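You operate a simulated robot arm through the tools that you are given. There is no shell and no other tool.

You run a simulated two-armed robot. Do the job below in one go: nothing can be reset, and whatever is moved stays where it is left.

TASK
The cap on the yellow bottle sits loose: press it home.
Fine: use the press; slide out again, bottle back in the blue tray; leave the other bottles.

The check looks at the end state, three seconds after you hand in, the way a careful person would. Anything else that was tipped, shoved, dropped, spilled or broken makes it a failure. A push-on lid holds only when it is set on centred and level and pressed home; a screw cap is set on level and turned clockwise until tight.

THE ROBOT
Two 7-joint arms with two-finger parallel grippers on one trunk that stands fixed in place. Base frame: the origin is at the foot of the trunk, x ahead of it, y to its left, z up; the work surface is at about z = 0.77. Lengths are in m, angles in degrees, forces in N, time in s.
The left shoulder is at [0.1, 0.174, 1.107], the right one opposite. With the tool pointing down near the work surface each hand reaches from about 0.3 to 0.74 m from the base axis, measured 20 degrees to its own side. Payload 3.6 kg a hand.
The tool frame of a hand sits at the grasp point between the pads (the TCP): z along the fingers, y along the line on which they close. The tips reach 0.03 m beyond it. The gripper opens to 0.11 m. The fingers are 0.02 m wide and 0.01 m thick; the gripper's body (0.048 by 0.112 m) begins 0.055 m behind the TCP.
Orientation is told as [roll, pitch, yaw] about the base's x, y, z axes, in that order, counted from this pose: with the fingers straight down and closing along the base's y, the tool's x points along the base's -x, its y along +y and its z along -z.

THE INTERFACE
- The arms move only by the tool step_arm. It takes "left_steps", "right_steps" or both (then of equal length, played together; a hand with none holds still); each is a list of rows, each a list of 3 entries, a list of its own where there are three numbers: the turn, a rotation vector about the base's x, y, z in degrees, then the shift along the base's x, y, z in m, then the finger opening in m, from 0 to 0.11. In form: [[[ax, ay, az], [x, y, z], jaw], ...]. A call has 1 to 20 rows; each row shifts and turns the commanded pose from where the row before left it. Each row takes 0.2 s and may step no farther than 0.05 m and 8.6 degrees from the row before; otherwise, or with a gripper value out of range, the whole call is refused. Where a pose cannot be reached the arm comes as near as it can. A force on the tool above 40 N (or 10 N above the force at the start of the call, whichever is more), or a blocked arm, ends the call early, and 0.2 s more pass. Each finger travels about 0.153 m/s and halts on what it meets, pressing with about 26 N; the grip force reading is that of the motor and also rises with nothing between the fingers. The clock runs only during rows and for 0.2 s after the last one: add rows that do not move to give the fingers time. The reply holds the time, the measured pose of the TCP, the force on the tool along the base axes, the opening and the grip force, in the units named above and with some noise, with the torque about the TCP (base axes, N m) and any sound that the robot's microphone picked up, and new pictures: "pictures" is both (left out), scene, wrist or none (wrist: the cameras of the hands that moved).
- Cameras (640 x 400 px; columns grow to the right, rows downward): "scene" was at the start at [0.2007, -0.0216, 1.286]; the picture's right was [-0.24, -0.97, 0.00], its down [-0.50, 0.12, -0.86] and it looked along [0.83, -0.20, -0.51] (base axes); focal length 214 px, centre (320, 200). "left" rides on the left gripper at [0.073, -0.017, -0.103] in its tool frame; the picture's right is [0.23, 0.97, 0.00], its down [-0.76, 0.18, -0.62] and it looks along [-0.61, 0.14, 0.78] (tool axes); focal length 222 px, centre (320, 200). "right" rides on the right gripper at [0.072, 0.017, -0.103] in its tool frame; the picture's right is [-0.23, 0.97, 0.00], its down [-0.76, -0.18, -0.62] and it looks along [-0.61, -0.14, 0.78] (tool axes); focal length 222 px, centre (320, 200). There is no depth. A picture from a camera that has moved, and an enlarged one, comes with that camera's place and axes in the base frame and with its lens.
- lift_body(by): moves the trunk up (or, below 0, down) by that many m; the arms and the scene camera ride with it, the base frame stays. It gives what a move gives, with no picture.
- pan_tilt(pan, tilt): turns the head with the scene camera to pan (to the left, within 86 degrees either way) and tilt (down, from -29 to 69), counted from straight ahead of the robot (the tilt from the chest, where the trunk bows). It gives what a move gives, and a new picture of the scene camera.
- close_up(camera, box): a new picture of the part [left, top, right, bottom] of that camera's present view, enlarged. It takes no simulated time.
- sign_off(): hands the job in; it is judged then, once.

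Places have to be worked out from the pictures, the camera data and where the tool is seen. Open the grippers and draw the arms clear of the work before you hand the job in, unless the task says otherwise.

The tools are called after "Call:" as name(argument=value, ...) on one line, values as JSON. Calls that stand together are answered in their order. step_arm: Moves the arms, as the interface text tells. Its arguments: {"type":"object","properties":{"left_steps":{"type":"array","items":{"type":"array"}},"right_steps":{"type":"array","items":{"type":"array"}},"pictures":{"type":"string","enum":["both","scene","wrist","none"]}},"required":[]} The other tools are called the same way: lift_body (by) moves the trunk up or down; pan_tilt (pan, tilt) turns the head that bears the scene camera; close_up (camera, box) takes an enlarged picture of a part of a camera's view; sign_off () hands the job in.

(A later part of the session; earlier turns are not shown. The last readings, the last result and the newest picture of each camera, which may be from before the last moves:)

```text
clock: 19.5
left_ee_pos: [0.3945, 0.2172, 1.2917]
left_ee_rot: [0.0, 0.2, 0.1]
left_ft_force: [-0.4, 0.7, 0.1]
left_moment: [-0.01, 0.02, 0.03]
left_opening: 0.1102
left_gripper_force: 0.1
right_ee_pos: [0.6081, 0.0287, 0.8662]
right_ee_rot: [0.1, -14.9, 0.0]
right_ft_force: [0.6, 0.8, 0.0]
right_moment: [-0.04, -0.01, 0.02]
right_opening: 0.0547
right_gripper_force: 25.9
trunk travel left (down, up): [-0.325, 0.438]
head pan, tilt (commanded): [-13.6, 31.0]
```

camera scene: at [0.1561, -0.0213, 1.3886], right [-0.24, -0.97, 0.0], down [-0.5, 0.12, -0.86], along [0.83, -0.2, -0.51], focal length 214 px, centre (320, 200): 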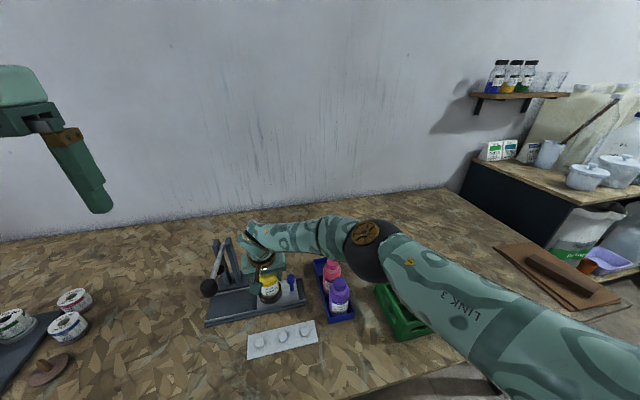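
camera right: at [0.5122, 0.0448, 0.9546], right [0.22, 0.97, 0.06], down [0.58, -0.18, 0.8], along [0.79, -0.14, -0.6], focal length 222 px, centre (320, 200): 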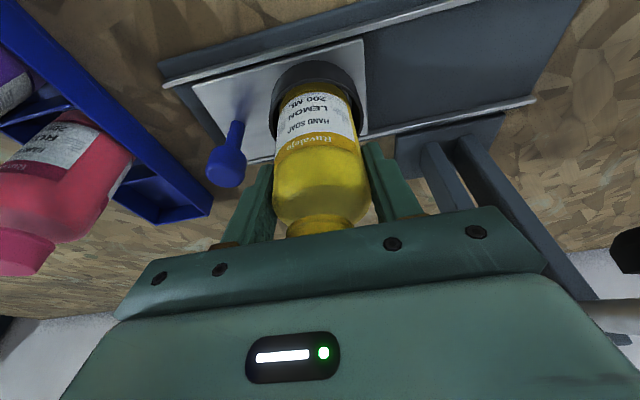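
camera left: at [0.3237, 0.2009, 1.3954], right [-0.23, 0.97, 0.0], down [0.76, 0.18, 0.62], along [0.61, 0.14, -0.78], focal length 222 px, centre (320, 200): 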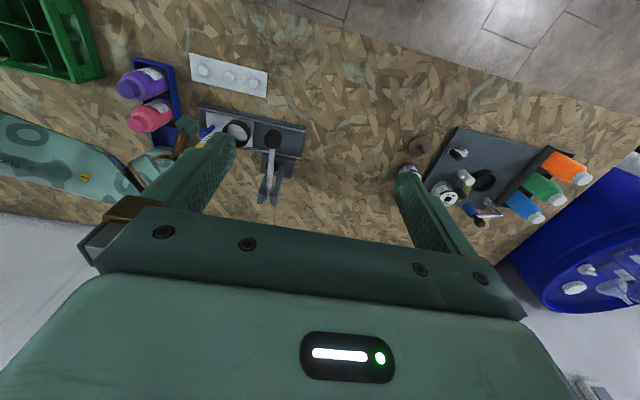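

The load has dropped to about zero, which suggests contact is starting near z 0.866. One more millimetre should confirm it.

Call:
step_arm(right_steps=[[[0, 0, 0], [0, 0, -0.001], 0.045], [[0, 0, 0], [0, 0, 0], 0.045]], pictures="wrist")

```text
clock: 20.1
left_ee_pos: [0.3928, 0.2177, 1.2915]
left_ee_rot: [0.0, 0.1, 0.1]
left_ft_force: [-0.4, -0.4, -0.1]
left_moment: [-0.03, 0.0, 0.02]
left_opening: 0.1102
left_gripper_force: 0.2
right_ee_pos: [0.6082, 0.0288, 0.8663]
right_ee_rot: [0.1, -15.1, 0.1]
right_ft_force: [0.7, 0.6, 9.9]
right_moment: [-0.1, 0.11, 0.06]
right_opening: 0.0545
right_gripper_force: 25.7
trunk travel left (down, up): [-0.325, 0.438]
head pan, tilt (commanded): [-13.6, 31.0]
camera right: at [0.5116, 0.0446, 0.9471], right [0.22, 0.97, 0.06], down [0.57, -0.18, 0.8], along [0.79, -0.14, -0.6], focal length 222 px, centre (320, 200)
```

right: 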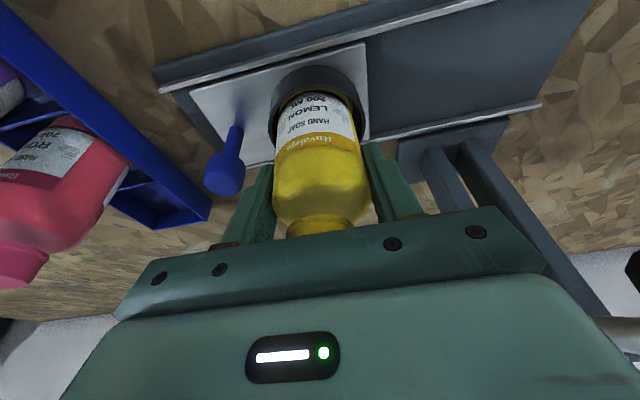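

Contact is confirmed at 9.9 N with the bottle seated at TCP z 0.866. I ease off 1 mm and open only to 0.075 m, so the right-hand finger stays clear of the blue handle, then rise straight up off the bottle.

Call:
step_arm(right_steps=[[[0, 0, 0], [0, 0, 0.001], 0.045], [[0, 0, 0], [0, 0, 0], 0.06], [[0, 0, 0], [0, 0, 0], 0.075], [[0, 0, 0], [0, 0, 0], 0.075], [[0, 0, 0], [0, 0, 0.015], 0.075], [[0, 0, 0], [0, 0, 0.025], 0.075], [[0, 0, 0], [0, 0, 0.03], 0.075], [[0, 0, 0], [0, 0, 0.03], 0.075], [[0, 0, 0], [0, 0, 0], 0.075]], pictures="both")

Call:
close_up(camera="scene", box=[230, 230, 320, 320])

Call:
close_up(camera="right", box=[200, 0, 440, 200])

```text
clock: 22.1
left_ee_pos: [0.3963, 0.2178, 1.2913]
left_ee_rot: [-0.1, 0.1, 0.1]
left_ft_force: [0.4, 0.3, 0.4]
left_moment: [0.0, -0.01, 0.03]
left_opening: 0.11
left_gripper_force: 0.0
right_ee_pos: [0.6075, 0.0279, 0.9659]
right_ee_rot: [0.1, -14.8, 0.1]
right_ft_force: [0.1, -0.7, 0.9]
right_moment: [-0.03, 0.02, -0.02]
right_opening: 0.0751
right_gripper_force: 0.0
trunk travel left (down, up): [-0.325, 0.438]
head pan, tilt (commanded): [-13.6, 31.0]
camera scene: at [0.1562, -0.0213, 1.3886], right [-0.24, -0.97, 0.0], down [-0.5, 0.12, -0.86], along [0.83, -0.2, -0.51], focal length 214 px, centre (320, 200)
camera right: at [0.5116, 0.0445, 1.0472], right [0.22, 0.97, 0.06], down [0.58, -0.18, 0.8], along [0.79, -0.14, -0.6], focal length 222 px, centre (320, 200)
```

scene: 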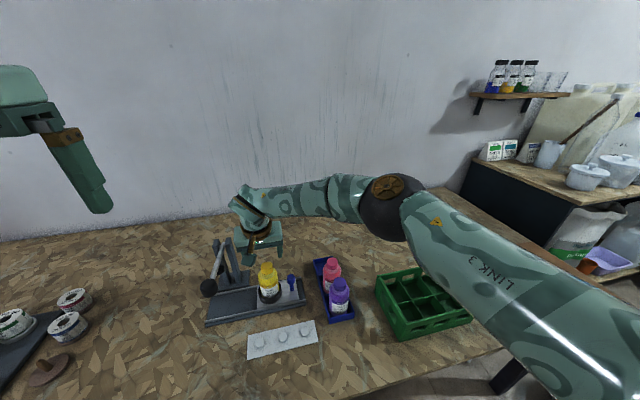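
right: 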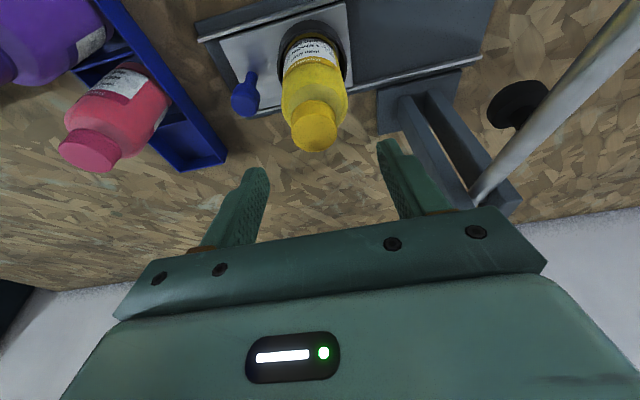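

```text
4.44 times, centred on (275, 275) of scene
camera zoom: at [0.1562, -0.0213, 1.3886], right [-0.24, -0.97, 0.0], down [-0.5, 0.12, -0.86], along [0.83, -0.2, -0.51], focal length 953 px, centre (520, -133)
```

zoom: 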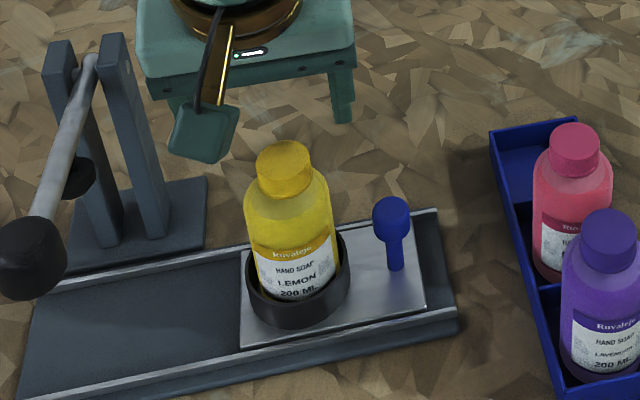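

```text
2.00 times, centred on (320, 100) of right
camera zoom: at [0.5116, 0.0445, 1.0472], right [0.22, 0.97, 0.06], down [0.58, -0.18, 0.8], along [0.79, -0.14, -0.6], focal length 444 px, centre (320, 400)
```

zoom: 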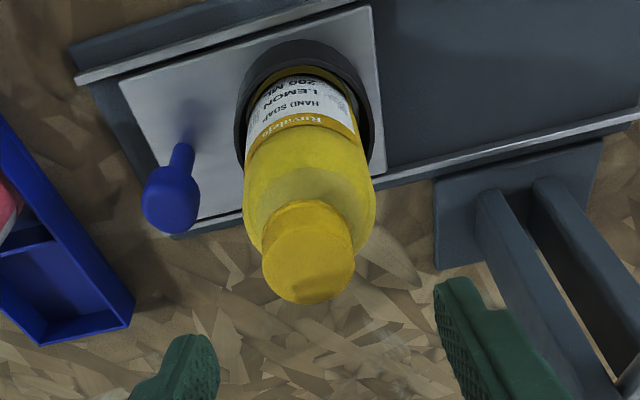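

The yellow bottle stands in the nest with its cap still loosely on; the ram disc's underside is near z 0.924, about 13 mm above the cap. To grip the sled handle I want the fingers closing along x, so I retreat the right hand up and back and yaw it +90°.

Call:
step_arm(right_steps=[[[0, 0, 0], [0, 0, 0.04], 0.075], [[0, 0, 0], [0, 0, 0.04], 0.075], [[0, 0, 0], [-0.02, -0.035, 0.01], 0.075], [[0, 0, 0], [-0.02, -0.04, 0.01], 0.075], [[0, 0, 0], [-0.02, -0.04, 0.01], 0.075], [[0, 0, 0], [-0.02, -0.035, 0.01], 0.075], [[0, 0, 8.5], [-0.02, 0, 0], 0.075], [[0, 0, 8.5], [0, 0, 0], 0.075], [[0, 0, 8.5], [0, 0, 0], 0.075], [[0, 0, 8.5], [0, 0, 0], 0.075], [[0, 0, 8.5], [0, 0, 0], 0.075], [[0, 0, 8.5], [0, 0, 0], 0.075], [[0, 0, 8.5], [0, 0, 0], 0.075], [[0, 0, 8.5], [0, 0, 0], 0.075], [[0, 0, 8.5], [0, 0, 0], 0.075], [[0, 0, 8.5], [0, 0, 0], 0.075], [[0, 0, 5], [0, 0, 0], 0.075], [[0, 0, 0], [0, 0, 0], 0.075]], pictures="both")

```text
clock: 25.9
left_ee_pos: [0.395, 0.2173, 1.2902]
left_ee_rot: [-0.1, 0.1, 0.1]
left_ft_force: [0.3, -0.6, -0.2]
left_moment: [0.01, 0.0, 0.02]
left_opening: 0.1101
left_gripper_force: 0.0
right_ee_pos: [0.508, -0.1212, 1.0848]
right_ee_rot: [0.2, -14.9, 36.8]
right_ft_force: [0.5, -0.7, 1.1]
right_moment: [0.0, 0.03, 0.0]
right_opening: 0.0751
right_gripper_force: 0.0
right hand out of reach, approached as far as the arm can: row 11, 12, 13, 14, 15, 16, 17
trunk travel left (down, up): [-0.325, 0.438]
head pan, tilt (commanded): [-13.6, 31.0]
camera scene: at [0.1558, -0.0215, 1.3887], right [-0.24, -0.97, 0.0], down [-0.5, 0.12, -0.86], along [0.83, -0.2, -0.51], focal length 214 px, centre (320, 200)
camera right: at [0.4211, -0.1668, 1.167], right [-0.41, 0.91, 0.06], down [0.57, 0.2, 0.8], along [0.71, 0.36, -0.6], focal length 222 px, centre (320, 200)
```

scene: 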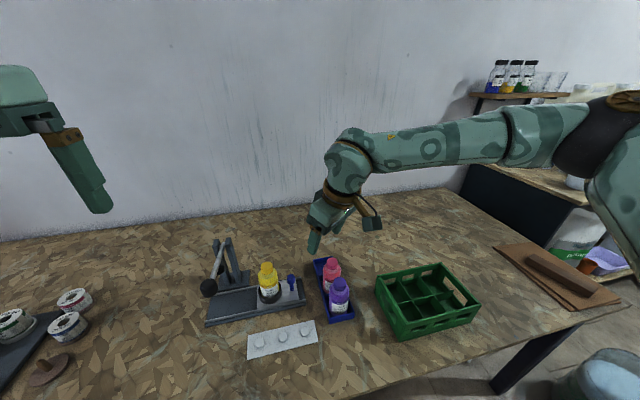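
right: 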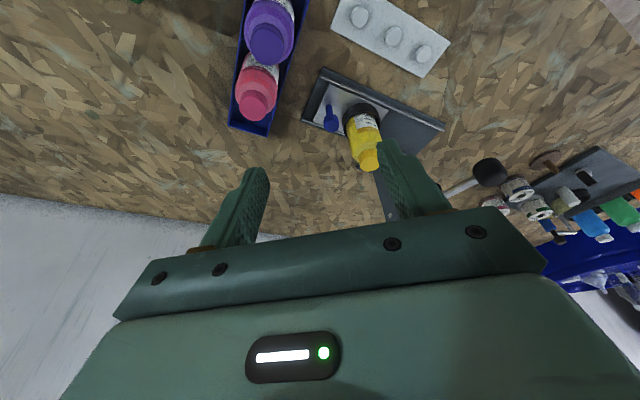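

The right hand's yaw is limited at about +37°, so I choose another grip: yaw 0, pitch −15° with a +20° roll, which leans the palm away from the bottle. I turn back to that orientation and move to a pre-approach point about 10 cm off the handle.

Call:
step_arm(right_steps=[[[0, 0, -7.36], [0, 0, 0], 0.075], [[0, 0, -7.36], [0, 0, 0], 0.075], [[0, 0, -7.36], [0, 0, 0], 0.075], [[0, 0, -7.36], [0, 0, 0], 0.075], [[0, 0, -7.36], [0, 0, 0], 0.06], [[6.67, 0, 0], [0, 0, 0], 0.045], [[6.67, 0, 0], [0, 0, 0], 0.045], [[6.66, 0, 0], [0, 0, 0], 0.045], [[0, 0, 0], [0.017, 0.011, -0.035], 0.045], [[0, 0, 0], [0.017, 0.011, -0.035], 0.045], [[0, 0, 0], [0.017, 0.011, -0.035], 0.045], [[0, 0, 0], [0.017, 0.0127, -0.0368], 0.045], [[0, 0, 0], [0, 0, 0], 0.045]], pictures="both")

```text
clock: 28.7
left_ee_pos: [0.3949, 0.2164, 1.2922]
left_ee_rot: [-0.1, 0.1, 0.1]
left_ft_force: [-0.4, 0.6, -0.2]
left_moment: [0.0, -0.01, -0.02]
left_opening: 0.11
left_gripper_force: 0.0
right_ee_pos: [0.5736, -0.0741, 0.9449]
right_ee_rot: [20.7, -14.0, -5.0]
right_ft_force: [-0.5, 0.9, -0.5]
right_moment: [0.0, 0.01, 0.03]
right_opening: 0.045
right_gripper_force: 0.0
trunk travel left (down, up): [-0.325, 0.438]
head pan, tilt (commanded): [-13.6, 31.0]
camera scene: at [0.1552, -0.0218, 1.3888], right [-0.24, -0.97, 0.0], down [-0.5, 0.12, -0.86], along [0.83, -0.2, -0.51], focal length 214 px, centre (320, 200)
camera right: at [0.4783, -0.0887, 1.0271], right [0.22, 0.9, 0.39], down [0.58, -0.44, 0.69], along [0.79, 0.07, -0.61], focal length 222 px, centre (320, 200)
```

scene: 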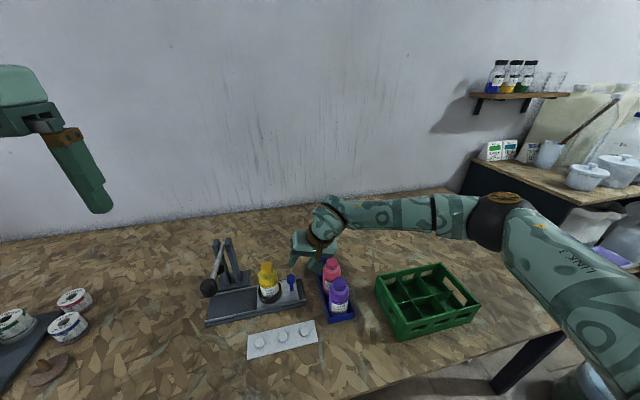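
right: 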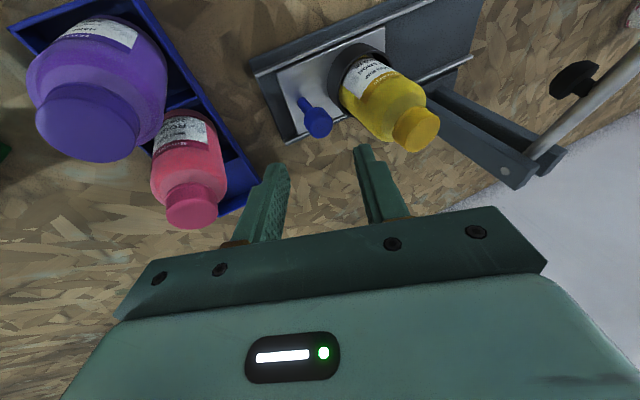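

The handle's head lies almost exactly on the tool axis, about 0.11 m ahead of the TCP. I narrow the opening to 0.038 m and advance along the tool axis, stopping partway to check.

Call:
step_arm(right_steps=[[[0, 0, 0], [0.0065, 0.0071, -0.0213], 0.038], [[0, 0, 0], [0.0065, 0.0071, -0.0213], 0.038], [[0, 0, 0], [0.0065, 0.0071, -0.0213], 0.038], [[0, 0, 0], [0, 0, 0], 0.038]], pictures="both")

Call:
close_up(camera="right", box=[220, 50, 440, 230])

Call:
close_up(camera="scene", box=[240, 220, 340, 320])

```text
clock: 29.7
left_ee_pos: [0.395, 0.2179, 1.2912]
left_ee_rot: [-0.1, 0.1, 0.1]
left_ft_force: [0.0, 1.0, 0.0]
left_moment: [0.0, 0.0, -0.01]
left_opening: 0.1102
left_gripper_force: 0.2
right_ee_pos: [0.5956, -0.0563, 0.8801]
right_ee_rot: [20.8, -14.0, -5.1]
right_ft_force: [0.1, -0.7, -0.6]
right_moment: [-0.01, -0.02, 0.02]
right_opening: 0.0381
right_gripper_force: 0.1
trunk travel left (down, up): [-0.325, 0.438]
head pan, tilt (commanded): [-13.6, 31.0]
camera scene: at [0.1556, -0.0216, 1.3887], right [-0.24, -0.97, 0.0], down [-0.5, 0.12, -0.86], along [0.83, -0.2, -0.51], focal length 214 px, centre (320, 200)
camera right: at [0.4992, -0.0682, 0.9625], right [0.22, 0.9, 0.39], down [0.58, -0.44, 0.69], along [0.79, 0.07, -0.61], focal length 222 px, centre (320, 200)
```

scene: 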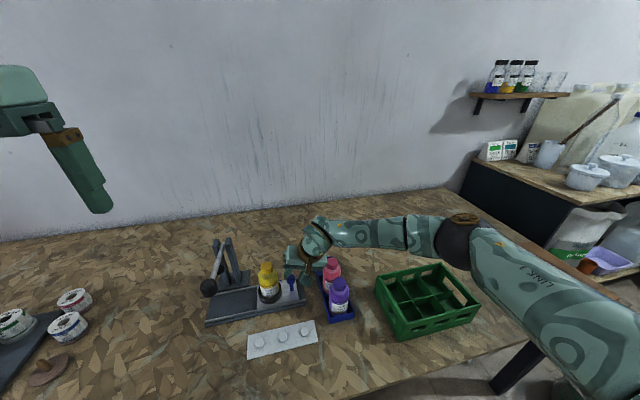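
right: 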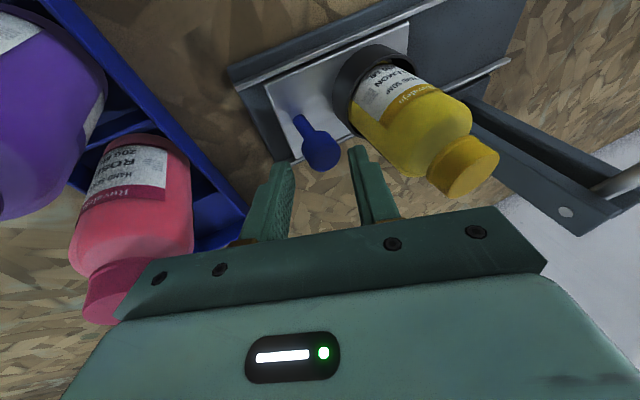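

```text
2.22 times, centred on (330, 140) of right
camera zoom: at [0.4992, -0.0682, 0.9625], right [0.22, 0.9, 0.39], down [0.58, -0.44, 0.69], along [0.79, 0.07, -0.61], focal length 494 px, centre (298, 333)
```

zoom: 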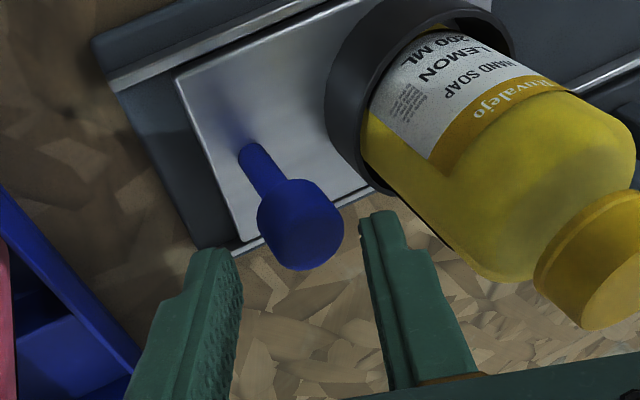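

```text
4.00 times, centred on (290, 270) of scene
camera zoom: at [0.1556, -0.0216, 1.3887], right [-0.24, -0.97, 0.0], down [-0.5, 0.12, -0.86], along [0.83, -0.2, -0.51], focal length 858 px, centre (440, -80)
```

zoom: 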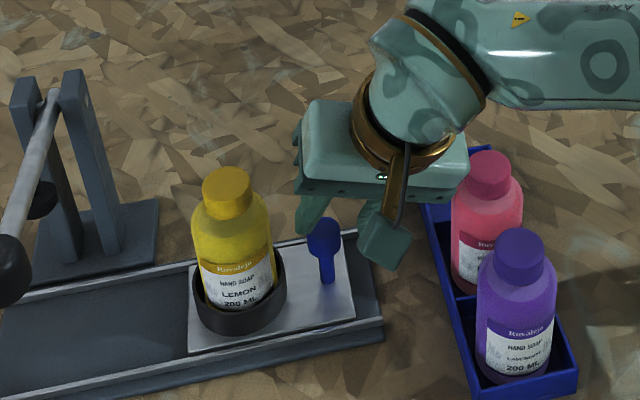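

The head sits centred between the fingertips, and the near finger will pass about 9 mm from the bottle. I advance the last 3.3 cm along the tool axis, then close on the head.

Call:
step_arm(right_steps=[[[0, 0, 0], [0.004, 0.005, -0.015], 0.038], [[0, 0, 0], [0.0042, 0.0052, -0.015], 0.038], [[0, 0, 0], [0, 0, 0], 0.038]], pictures="wrist")

Call:
close_up(camera="right", box=[220, 50, 440, 230])

Call:
close_up(camera="scene", box=[240, 220, 340, 320])

```text
clock: 30.5
left_ee_pos: [0.3955, 0.2171, 1.2908]
left_ee_rot: [-0.1, 0.1, 0.2]
left_ft_force: [-0.7, -0.6, 0.5]
left_moment: [0.01, 0.01, 0.01]
left_opening: 0.1101
left_gripper_force: 0.0
right_ee_pos: [0.6025, -0.0447, 0.8494]
right_ee_rot: [20.7, -14.1, -5.1]
right_ft_force: [-0.1, -0.2, -0.9]
right_moment: [0.0, -0.03, -0.02]
right_opening: 0.038
right_gripper_force: 0.0
trunk travel left (down, up): [-0.325, 0.438]
head pan, tilt (commanded): [-13.6, 31.0]
camera right: at [0.5075, -0.0575, 0.9318], right [0.22, 0.9, 0.39], down [0.58, -0.44, 0.69], along [0.79, 0.07, -0.61], focal length 222 px, centre (320, 200)
```

right: 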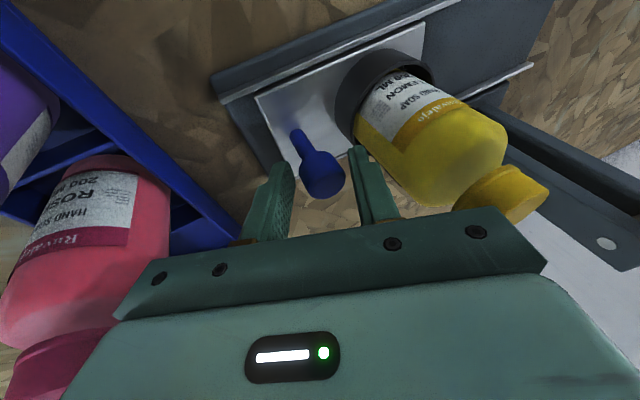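

```text
2.22 times, centred on (330, 140) of right
camera zoom: at [0.5075, -0.0575, 0.9318], right [0.22, 0.9, 0.39], down [0.58, -0.44, 0.69], along [0.79, 0.07, -0.61], focal length 494 px, centre (298, 333)
```

zoom: 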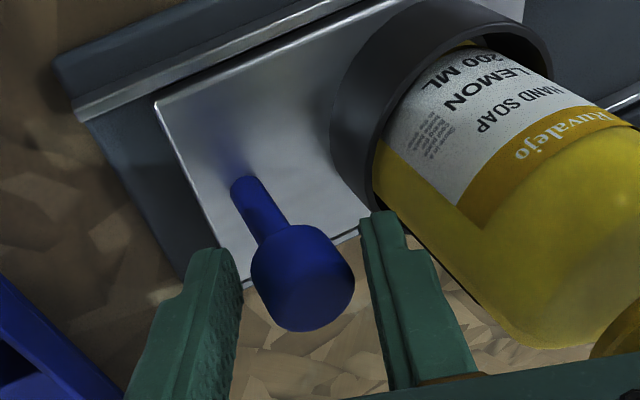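

```text
4.00 times, centred on (290, 270) of scene
camera zoom: at [0.1557, -0.0215, 1.3887], right [-0.24, -0.97, 0.0], down [-0.5, 0.12, -0.86], along [0.83, -0.2, -0.51], focal length 858 px, centre (440, -80)
```

zoom: 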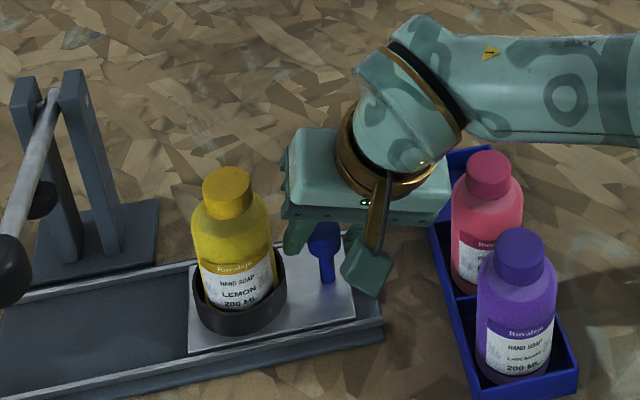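

The head is between the pads, about 15 mm past the TCP. I close the gripper on it.

Call:
step_arm(right_steps=[[[0, 0, 0], [0, 0, 0], 0.03], [[0, 0, 0], [0, 0, 0], 0.02], [[0, 0, 0], [0, 0, 0], 0.015], [[0, 0, 0], [0, 0, 0], 0.015]], pictures="wrist")

Call:
close_up(camera="scene", box=[200, 220, 320, 320])

```text
clock: 31.5
left_ee_pos: [0.3946, 0.218, 1.2905]
left_ee_rot: [-0.1, 0.2, 0.1]
left_ft_force: [-0.3, 0.7, 0.3]
left_moment: [0.0, 0.02, -0.02]
left_opening: 0.1105
left_gripper_force: 0.0
right_ee_pos: [0.604, -0.0433, 0.8487]
right_ee_rot: [20.6, -14.0, -5.1]
right_ft_force: [1.1, 5.5, 1.1]
right_moment: [-0.41, -0.02, 0.09]
right_opening: 0.031
right_gripper_force: 44.5
trunk travel left (down, up): [-0.325, 0.438]
head pan, tilt (commanded): [-13.6, 31.0]
camera right: at [0.5075, -0.0566, 0.932], right [0.22, 0.9, 0.39], down [0.58, -0.44, 0.69], along [0.79, 0.07, -0.61], focal length 222 px, centre (320, 200)
```

right: 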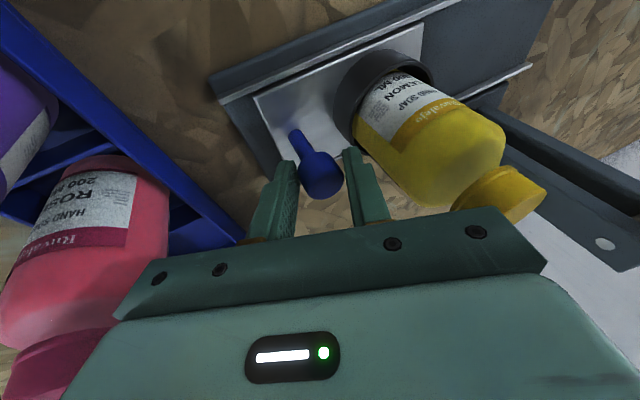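

```text
4.00 times, centred on (260, 270) of scene
camera zoom: at [0.1558, -0.0206, 1.3887], right [-0.23, -0.97, 0.0], down [-0.5, 0.12, -0.86], along [0.83, -0.2, -0.51], focal length 858 px, centre (560, -80)
```

zoom: 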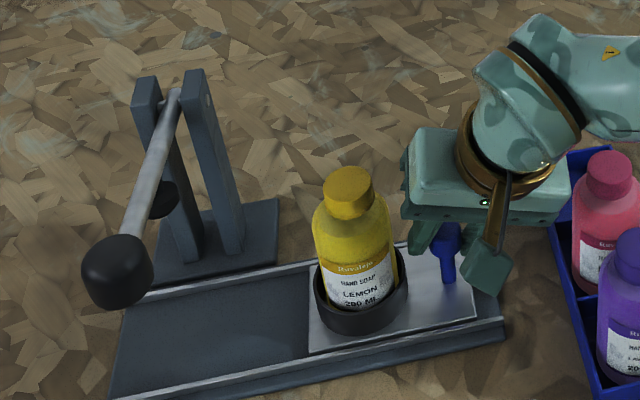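

The opening stopped at 0.031 m because the tilted pads bite on opposite edges of the head, giving a twisting moment. I relax to 0.034 m so the fingers just straddle the handle, and push the sled gently +y by about 5 cm.

Call:
step_arm(right_steps=[[[0, 0, 0], [0, 0, 0], 0.034], [[0, 0, 0], [0, 0, 0], 0.034], [[0, 0, 0], [0, 0.005, 0], 0.034], [[0, 0, 0], [0, 0.008, 0], 0.034], [[0, 0, 0], [0, 0.01, 0], 0.034], [[0, 0, 0], [0, 0.01, 0], 0.034], [[0, 0, 0], [0, 0.01, 0], 0.034], [[0, 0, 0], [0, 0.005, 0], 0.034], [[0, 0, 0], [0, 0, 0], 0.034]], pictures="both")

Call:
close_up(camera="scene", box=[200, 220, 320, 320])

```text
clock: 33.5
left_ee_pos: [0.3948, 0.2186, 1.2912]
left_ee_rot: [-0.2, 0.2, 0.1]
left_ft_force: [-0.4, 0.6, 0.0]
left_moment: [-0.01, 0.0, 0.02]
left_opening: 0.11
left_gripper_force: 0.0
right_ee_pos: [0.6047, 0.0034, 0.8503]
right_ee_rot: [20.8, -14.0, -5.1]
right_ft_force: [-0.1, 0.6, 0.4]
right_moment: [-0.02, 0.0, -0.03]
right_opening: 0.0341
right_gripper_force: 0.0
trunk travel left (down, up): [-0.325, 0.438]
head pan, tilt (commanded): [-13.6, 31.0]
camera scene: at [0.1559, -0.0214, 1.3887], right [-0.24, -0.97, 0.0], down [-0.5, 0.12, -0.86], along [0.83, -0.2, -0.51], focal length 214 px, centre (320, 200)
camera right: at [0.5079, -0.0094, 0.9321], right [0.22, 0.9, 0.39], down [0.58, -0.44, 0.69], along [0.79, 0.07, -0.61], focal length 222 px, centre (320, 200)
```

scene: 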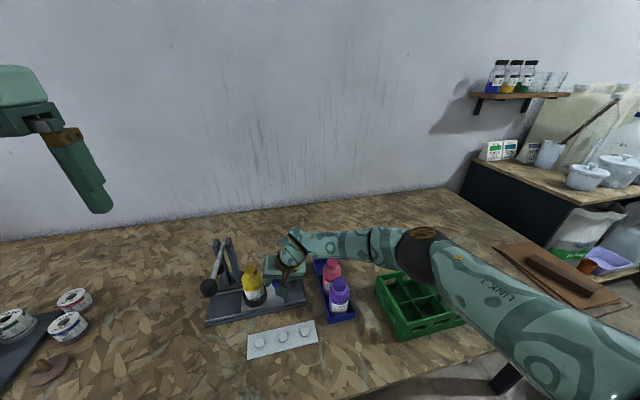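
right: 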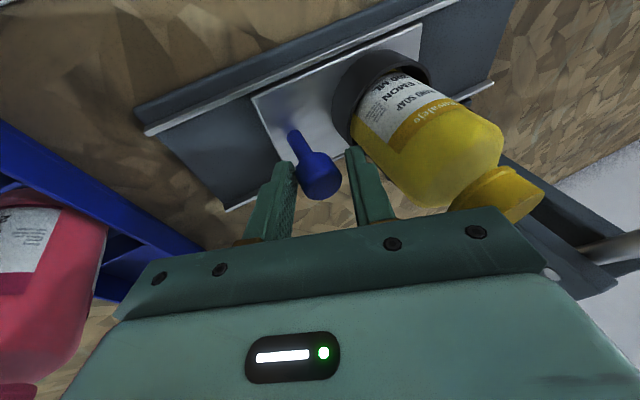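

```text
4.00 times, centred on (260, 270) of scene
camera zoom: at [0.1559, -0.0214, 1.3887], right [-0.24, -0.97, 0.0], down [-0.5, 0.12, -0.86], along [0.83, -0.2, -0.51], focal length 858 px, centre (560, -80)
```

zoom: 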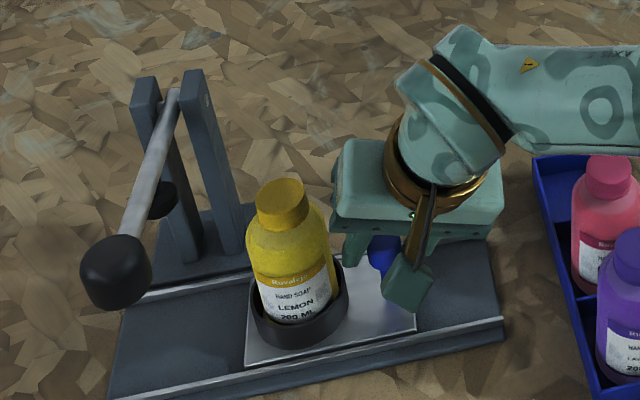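

The sled slides easily with hardly any force, and the bottle rides steadily. I continue another 5 cm and then check the clearance under the ram.

Call:
step_arm(right_steps=[[[0, 0, 0], [0, 0.006, 0], 0.034], [[0, 0, 0], [0, 0.01, 0], 0.034], [[0, 0, 0], [0, 0.01, 0], 0.034], [[0, 0, 0], [0, 0.01, 0], 0.034], [[0, 0, 0], [0, 0.006, 0], 0.034], [[0, 0, 0], [0, 0, 0], 0.034]], pictures="both")

Call:
close_up(camera="scene", box=[200, 225, 290, 325])

Call:
close_up(camera="right", box=[300, 30, 640, 260])

```text
clock: 34.9
left_ee_pos: [0.3942, 0.216, 1.2908]
left_ee_rot: [-0.1, 0.1, 0.1]
left_ft_force: [-0.2, 0.9, -0.7]
left_moment: [0.0, -0.04, -0.02]
left_opening: 0.11
left_gripper_force: 0.2
right_ee_pos: [0.6035, 0.045, 0.8505]
right_ee_rot: [20.7, -14.0, -5.1]
right_ft_force: [-0.6, -0.4, -0.6]
right_moment: [-0.04, 0.02, -0.01]
right_opening: 0.0343
right_gripper_force: 0.5
trunk travel left (down, up): [-0.325, 0.438]
head pan, tilt (commanded): [-13.6, 31.0]
camera scene: at [0.1559, -0.0214, 1.3887], right [-0.24, -0.97, 0.0], down [-0.5, 0.12, -0.86], along [0.83, -0.2, -0.51], focal length 214 px, centre (320, 200)
camera right: at [0.5072, 0.033, 0.9323], right [0.22, 0.9, 0.39], down [0.58, -0.44, 0.69], along [0.79, 0.07, -0.61], focal length 222 px, centre (320, 200)
```

scene: 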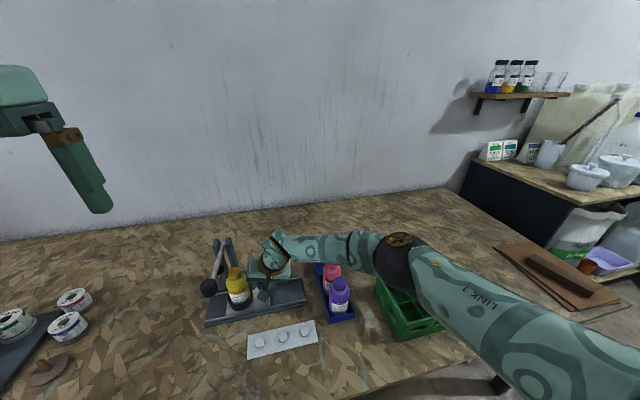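
right: 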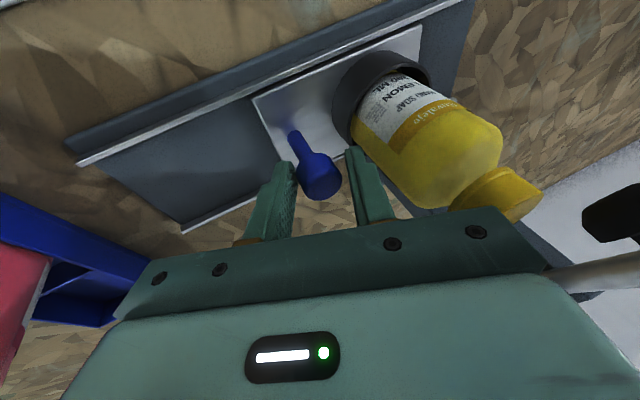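

```text
4.00 times, centred on (245, 275) of scene
camera zoom: at [0.1559, -0.0214, 1.3887], right [-0.24, -0.97, 0.0], down [-0.5, 0.12, -0.86], along [0.83, -0.2, -0.51], focal length 858 px, centre (620, -100)
```

zoom: 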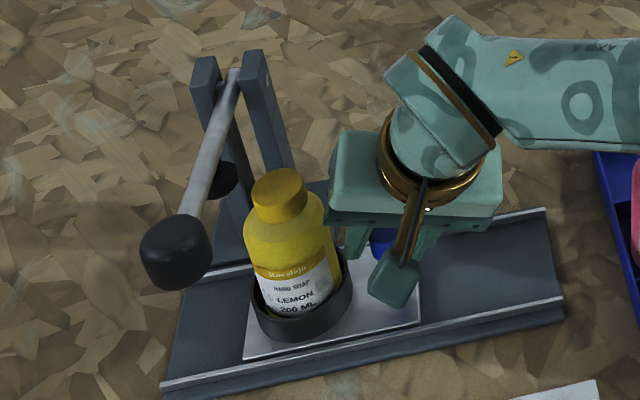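

```text
1.74 times, centred on (470, 145) of right
camera zoom: at [0.5072, 0.033, 0.9323], right [0.22, 0.9, 0.39], down [0.58, -0.44, 0.69], along [0.79, 0.07, -0.61], focal length 386 px, centre (59, 296)
```

zoom: 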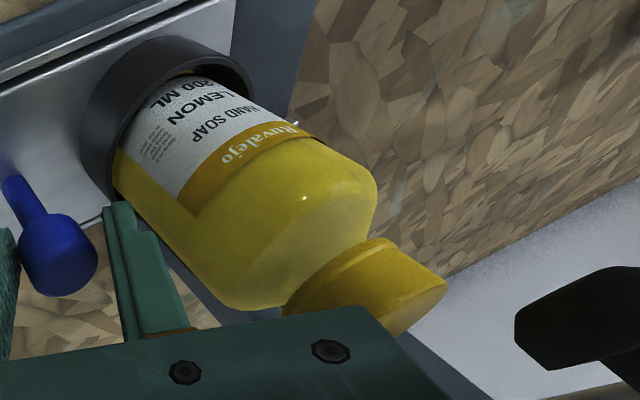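

The ram's underside is near z 0.923 and the cap top near 0.91, so it will clear. The cap is now at y about 0.113 and needs about 3.6 cm more to sit under the ram at y 0.15, so I slide on gently and watch for a stop.

Call:
step_arm(right_steps=[[[0, 0, 0], [0, 0.005, 0], 0.034], [[0, 0, 0], [0, 0.008, 0], 0.034], [[0, 0, 0], [0, 0.008, 0], 0.034], [[0, 0, 0], [0, 0.007, 0], 0.034], [[0, 0, 0], [0, 0.004, 0], 0.034], [[0, 0, 0], [0, 0, 0], 0.034]], pictures="both")

Call:
close_up(camera="scene", box=[200, 225, 290, 325])

Call:
close_up(camera="right", box=[300, 30, 640, 260])

Call:
close_up(camera="left", box=[160, 60, 340, 230])

```text
clock: 36.3
left_ee_pos: [0.3954, 0.2174, 1.291]
left_ee_rot: [-0.1, 0.1, 0.0]
left_ft_force: [-1.1, 0.3, 0.4]
left_moment: [-0.01, 0.0, -0.01]
left_opening: 0.1098
left_gripper_force: 0.1
right_ee_pos: [0.6049, 0.0774, 0.851]
right_ee_rot: [20.7, -14.0, -5.1]
right_ft_force: [0.1, 0.0, 0.5]
right_moment: [0.0, -0.01, -0.01]
right_opening: 0.0342
right_gripper_force: 0.3
trunk travel left (down, up): [-0.325, 0.438]
head pan, tilt (commanded): [-13.6, 31.0]
camera scene: at [0.1559, -0.0214, 1.3886], right [-0.24, -0.97, 0.0], down [-0.5, 0.12, -0.86], along [0.83, -0.2, -0.51], focal length 214 px, centre (320, 200)
camera right: at [0.508, 0.0648, 0.932], right [0.22, 0.9, 0.39], down [0.58, -0.44, 0.69], along [0.79, 0.07, -0.61], focal length 222 px, centre (320, 200)
```

scene: 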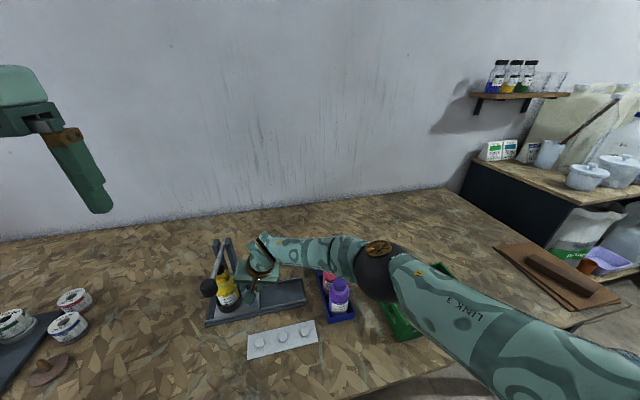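
right: 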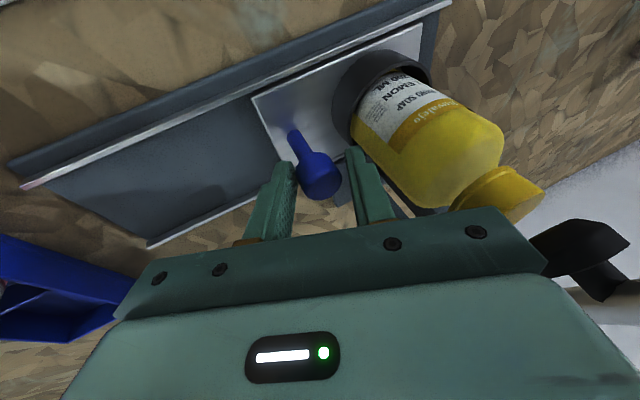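

```text
4.00 times, centred on (245, 275) of scene
camera zoom: at [0.1559, -0.0214, 1.3886], right [-0.24, -0.97, 0.0], down [-0.5, 0.12, -0.86], along [0.83, -0.2, -0.51], focal length 858 px, centre (620, -100)
```

zoom: 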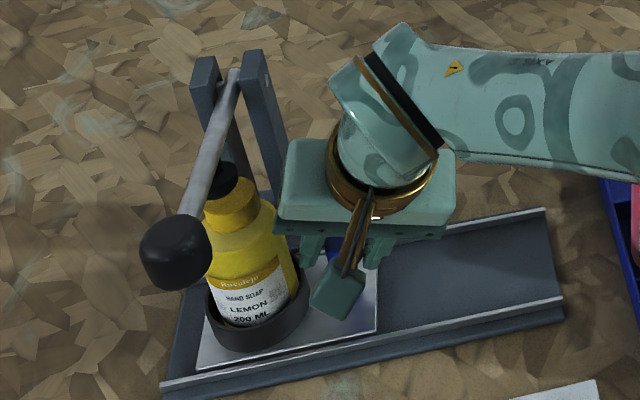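

```text
1.74 times, centred on (470, 145) of right
camera zoom: at [0.508, 0.0648, 0.932], right [0.22, 0.9, 0.39], down [0.58, -0.44, 0.69], along [0.79, 0.07, -0.61], focal length 386 px, centre (59, 296)
```

zoom: 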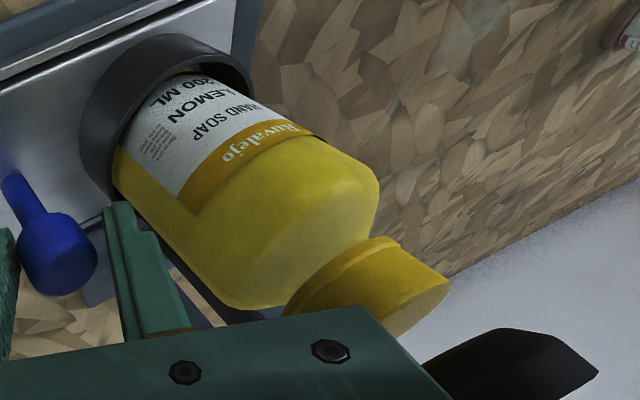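

```text
2.35 times, centred on (250, 145) of left
camera zoom: at [0.3234, 0.2009, 1.3954], right [-0.23, 0.97, 0.0], down [0.76, 0.18, 0.62], along [0.61, 0.14, -0.78], focal length 523 px, centre (485, 329)
```

zoom: 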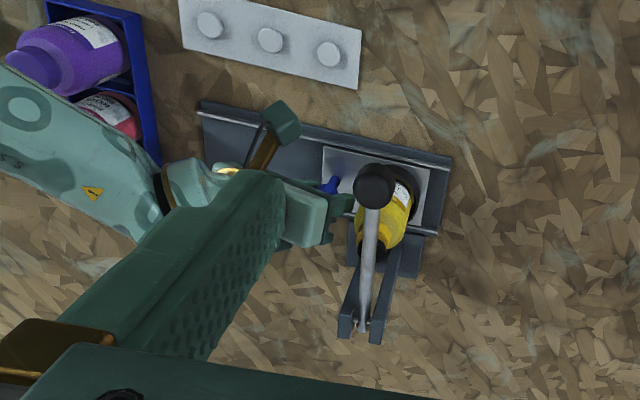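

The cap is almost under the ram. I zoom in tightly from several cameras to judge how well the two are aligned.

Call:
close_up(camera="left", box=[235, 110, 295, 180])

Call:
close_up(camera="scene", box=[205, 240, 255, 310])

Call:
close_up(camera="right", box=[440, 140, 640, 270])

```text
5.71 times, centred on (265, 145) of left
camera zoom: at [0.3234, 0.2009, 1.3954], right [-0.23, 0.97, 0.0], down [0.76, 0.18, 0.62], along [0.61, 0.14, -0.78], focal length 1269 px, centre (634, 514)
```

zoom: 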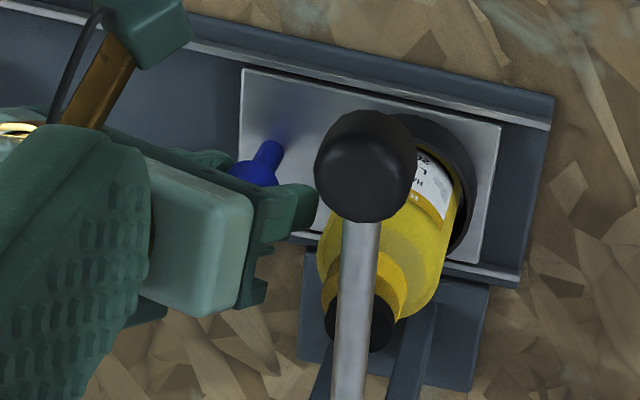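

```text
5.71 times, centred on (230, 275) of scene
camera zoom: at [0.1559, -0.0214, 1.3886], right [-0.24, -0.97, 0.0], down [-0.5, 0.12, -0.86], along [0.83, -0.2, -0.51], focal length 1226 px, centre (834, -229)
```

zoom: 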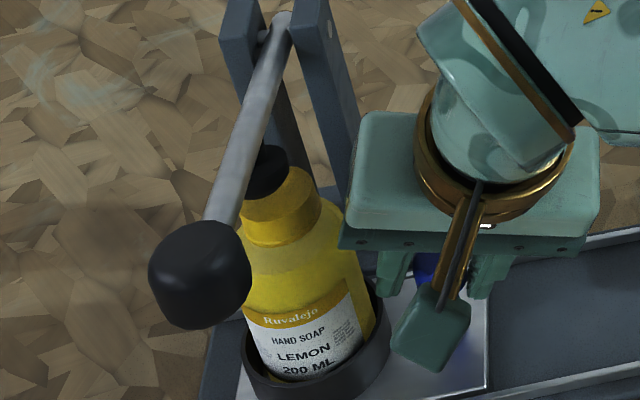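

```text
3.08 times, centred on (540, 205) of right
camera zoom: at [0.508, 0.0648, 0.932], right [0.22, 0.9, 0.39], down [0.58, -0.44, 0.69], along [0.79, 0.07, -0.61], focal length 684 px, centre (-357, 185)
```

zoom: 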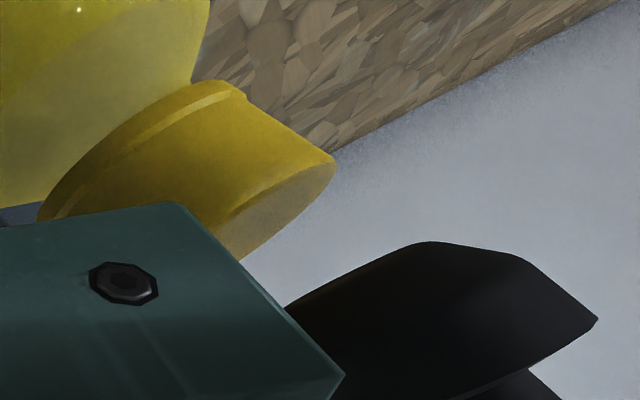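

From the left camera the ram and cap centres agree to about 1 mm; the scene view suggests the cap is 1–2 mm short, so I nudge it 1.5 mm further. Then I open slightly and withdraw the right hand along the tool axis, well clear of the press.

Call:
step_arm(right_steps=[[[0, 0, 0], [0, 0.0015, 0], 0.034], [[0, 0, 0], [0, 0, 0], 0.038], [[0, 0, 0], [0, -0.002, 0], 0.038], [[0, 0, 0], [-0.0078, -0.0099, 0.0272], 0.038], [[0, 0, 0], [-0.0078, -0.0099, 0.0272], 0.038], [[0, 0, 0], [-0.0078, -0.0099, 0.0272], 0.038], [[0, 0, 0], [-0.0078, -0.0099, 0.0272], 0.038], [[0, 0, 0], [-0.0078, -0.0099, 0.0272], 0.038], [[0, 0, 0], [-0.01, -0.04, 0.02], 0.038], [[0, 0, 0], [-0.01, -0.045, 0.01], 0.038], [[0, 0, 0], [-0.01, -0.045, 0.01], 0.038], [[0, 0, 0], [-0.01, -0.045, 0], 0.038], [[0, 0, 0], [0, 0, 0], 0.038]], pictures="both")

Call:
close_up(camera="scene", box=[195, 225, 285, 325])

Call:
close_up(camera="left", box=[235, 110, 295, 180])

```text
clock: 39.1
left_ee_pos: [0.3954, 0.218, 1.2904]
left_ee_rot: [-0.1, 0.1, 0.0]
left_ft_force: [0.1, -0.3, -0.6]
left_moment: [0.03, 0.01, 0.02]
left_opening: 0.1099
left_gripper_force: 0.0
right_ee_pos: [0.5258, -0.1468, 1.0265]
right_ee_rot: [20.6, -14.0, -5.2]
right_ft_force: [-1.4, -0.4, 0.8]
right_moment: [-0.02, 0.01, 0.01]
right_opening: 0.0382
right_gripper_force: 0.1
trunk travel left (down, up): [-0.325, 0.438]
head pan, tilt (commanded): [-13.6, 31.0]
camera scene: at [0.1562, -0.0204, 1.3886], right [-0.23, -0.97, 0.0], down [-0.5, 0.12, -0.86], along [0.83, -0.2, -0.51], focal length 214 px, centre (320, 200)
camera right: at [0.4289, -0.1602, 1.108], right [0.22, 0.9, 0.39], down [0.58, -0.44, 0.69], along [0.79, 0.07, -0.61], focal length 222 px, centre (320, 200)
```

scene: 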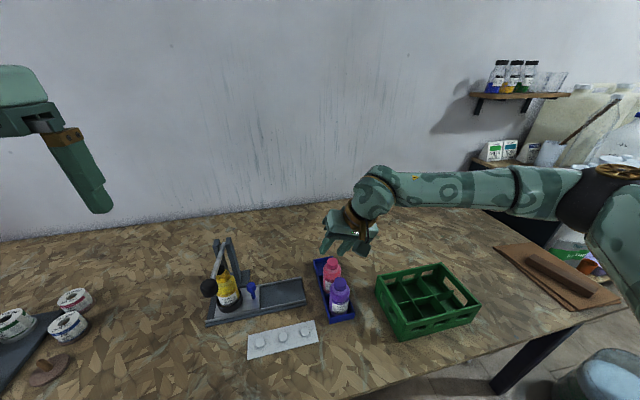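
right: 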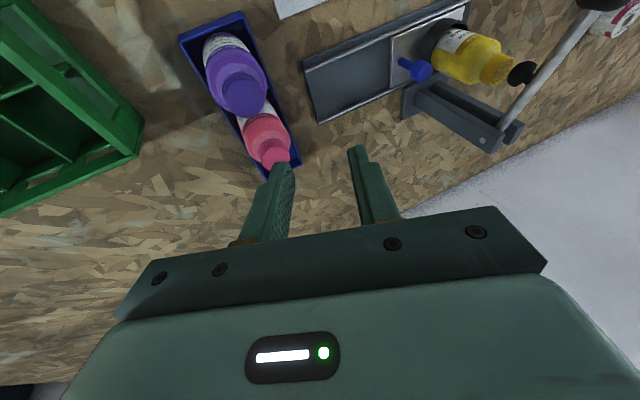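

```text
4.00 times, centred on (240, 275) of scene
camera zoom: at [0.1562, -0.0204, 1.3886], right [-0.23, -0.97, 0.0], down [-0.5, 0.12, -0.86], along [0.83, -0.2, -0.51], focal length 858 px, centre (640, -100)
```

zoom: 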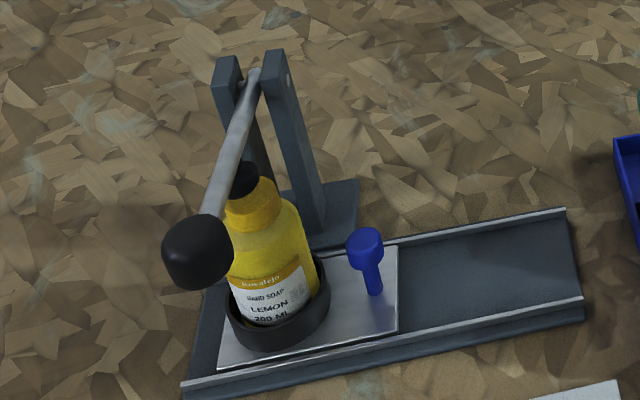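

```text
5.71 times, centred on (265, 145) of left
camera zoom: at [0.3237, 0.202, 1.3952], right [-0.23, 0.97, 0.0], down [0.76, 0.18, 0.62], along [0.61, 0.14, -0.78], focal length 1269 px, centre (634, 514)
```

zoom: 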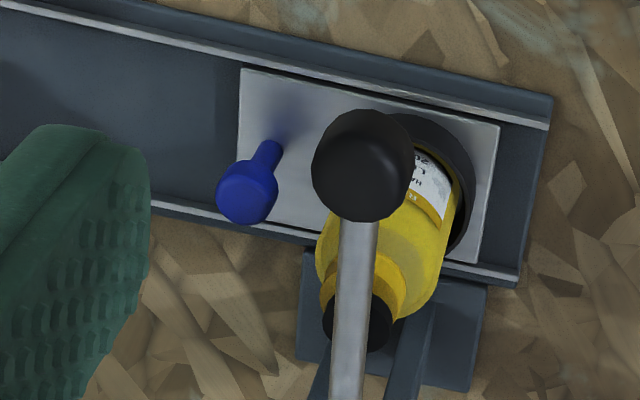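

The sled stays put, with ram and cap aligned within about a millimetre in the left camera. Now I bring the left hand above the lever knob at about (0.526, 0.1505, 0.964), stopping at z 1.06 to check.

Call:
step_arm(left_steps=[[[0, 0, 0], [0.0187, -0.0096, -0.0329], 0.08], [[0, 0, 0], [0.0187, -0.0096, -0.0329], 0.07], [[0, 0, 0], [0.0187, -0.0096, -0.0329], 0.07], [[0, 0, 0], [0.0187, -0.0096, -0.0329], 0.07], [[0, 0, 0], [0.0187, -0.0096, -0.0329], 0.07], [[0, 0, 0], [0.0187, -0.0096, -0.0329], 0.07], [[0, 0, 0], [0.0184, -0.0099, -0.0329], 0.07], [[0, 0, 0], [0, 0, 0], 0.07]], pictures="both")

Call:
close_up(camera="left", box=[200, 50, 440, 230])

Call:
close_up(camera="scene", box=[170, 200, 290, 320])

```text
clock: 40.9
left_ee_pos: [0.5258, 0.1489, 1.0602]
left_ee_rot: [-0.1, 0.0, 0.0]
left_ft_force: [0.3, -0.2, 0.8]
left_moment: [0.01, -0.02, -0.01]
left_opening: 0.0698
left_gripper_force: 0.0
right_ee_pos: [0.5245, -0.1479, 1.0242]
right_ee_rot: [20.7, -13.9, -5.1]
right_ft_force: [-0.5, -0.5, 0.6]
right_moment: [0.0, 0.02, 0.05]
right_opening: 0.0381
right_gripper_force: 0.0
trunk travel left (down, up): [-0.325, 0.438]
head pan, tilt (commanded): [-13.6, 31.0]
camera scene: at [0.1553, -0.0213, 1.3888], right [-0.24, -0.97, 0.0], down [-0.5, 0.12, -0.86], along [0.83, -0.2, -0.51], focal length 214 px, centre (320, 200)
camera left: at [0.4534, 0.1332, 1.1645], right [-0.23, 0.97, 0.0], down [0.76, 0.18, 0.62], along [0.61, 0.14, -0.78], focal length 222 px, centre (320, 200)
```

scene: 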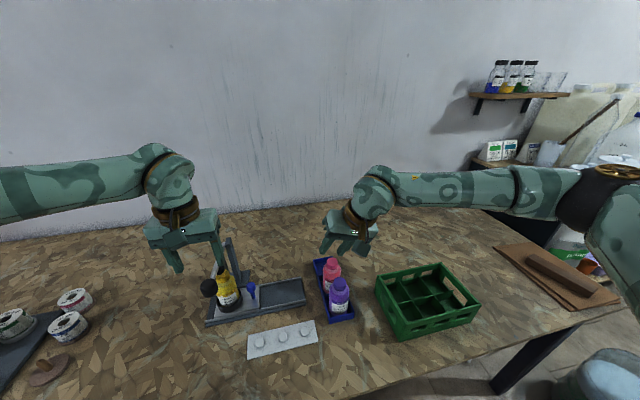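
left: 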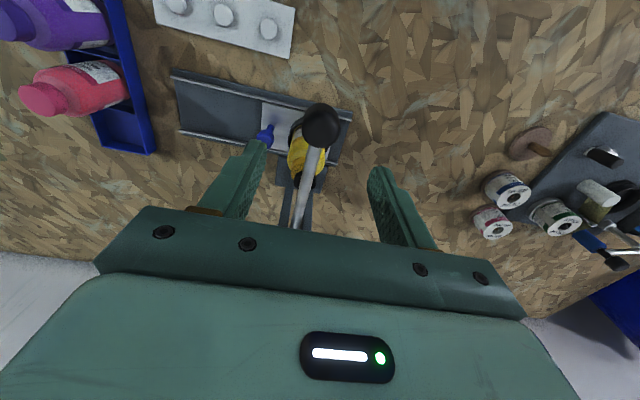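

```text
2.22 times, centred on (320, 140) of left
camera zoom: at [0.4534, 0.1332, 1.1645], right [-0.23, 0.97, 0.0], down [0.76, 0.18, 0.62], along [0.61, 0.14, -0.78], focal length 494 px, centre (320, 333)
```

zoom: 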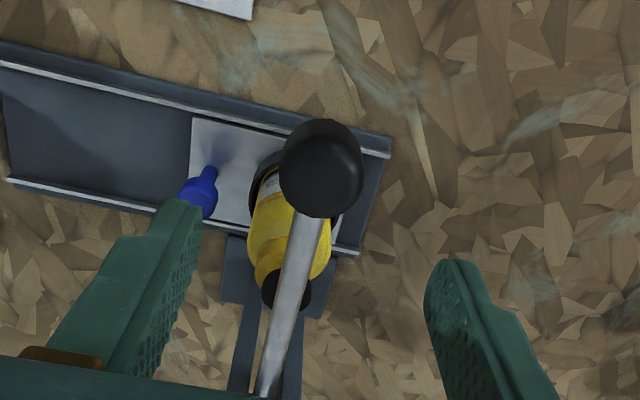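

```text
3.33 times, centred on (230, 260) of scene
camera zoom: at [0.1553, -0.0213, 1.3888], right [-0.24, -0.97, 0.0], down [-0.5, 0.12, -0.86], along [0.83, -0.2, -0.51], focal length 715 px, centre (620, 0)
```

zoom: 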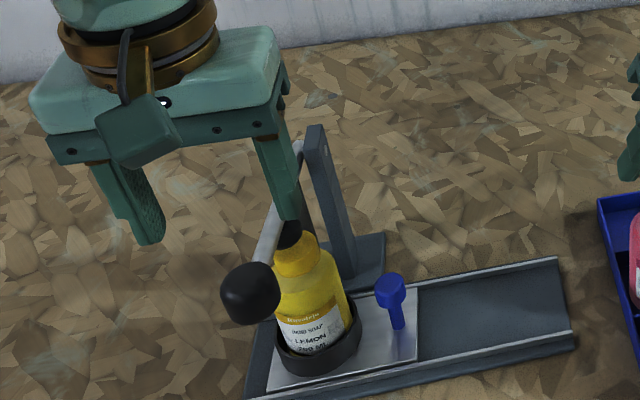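

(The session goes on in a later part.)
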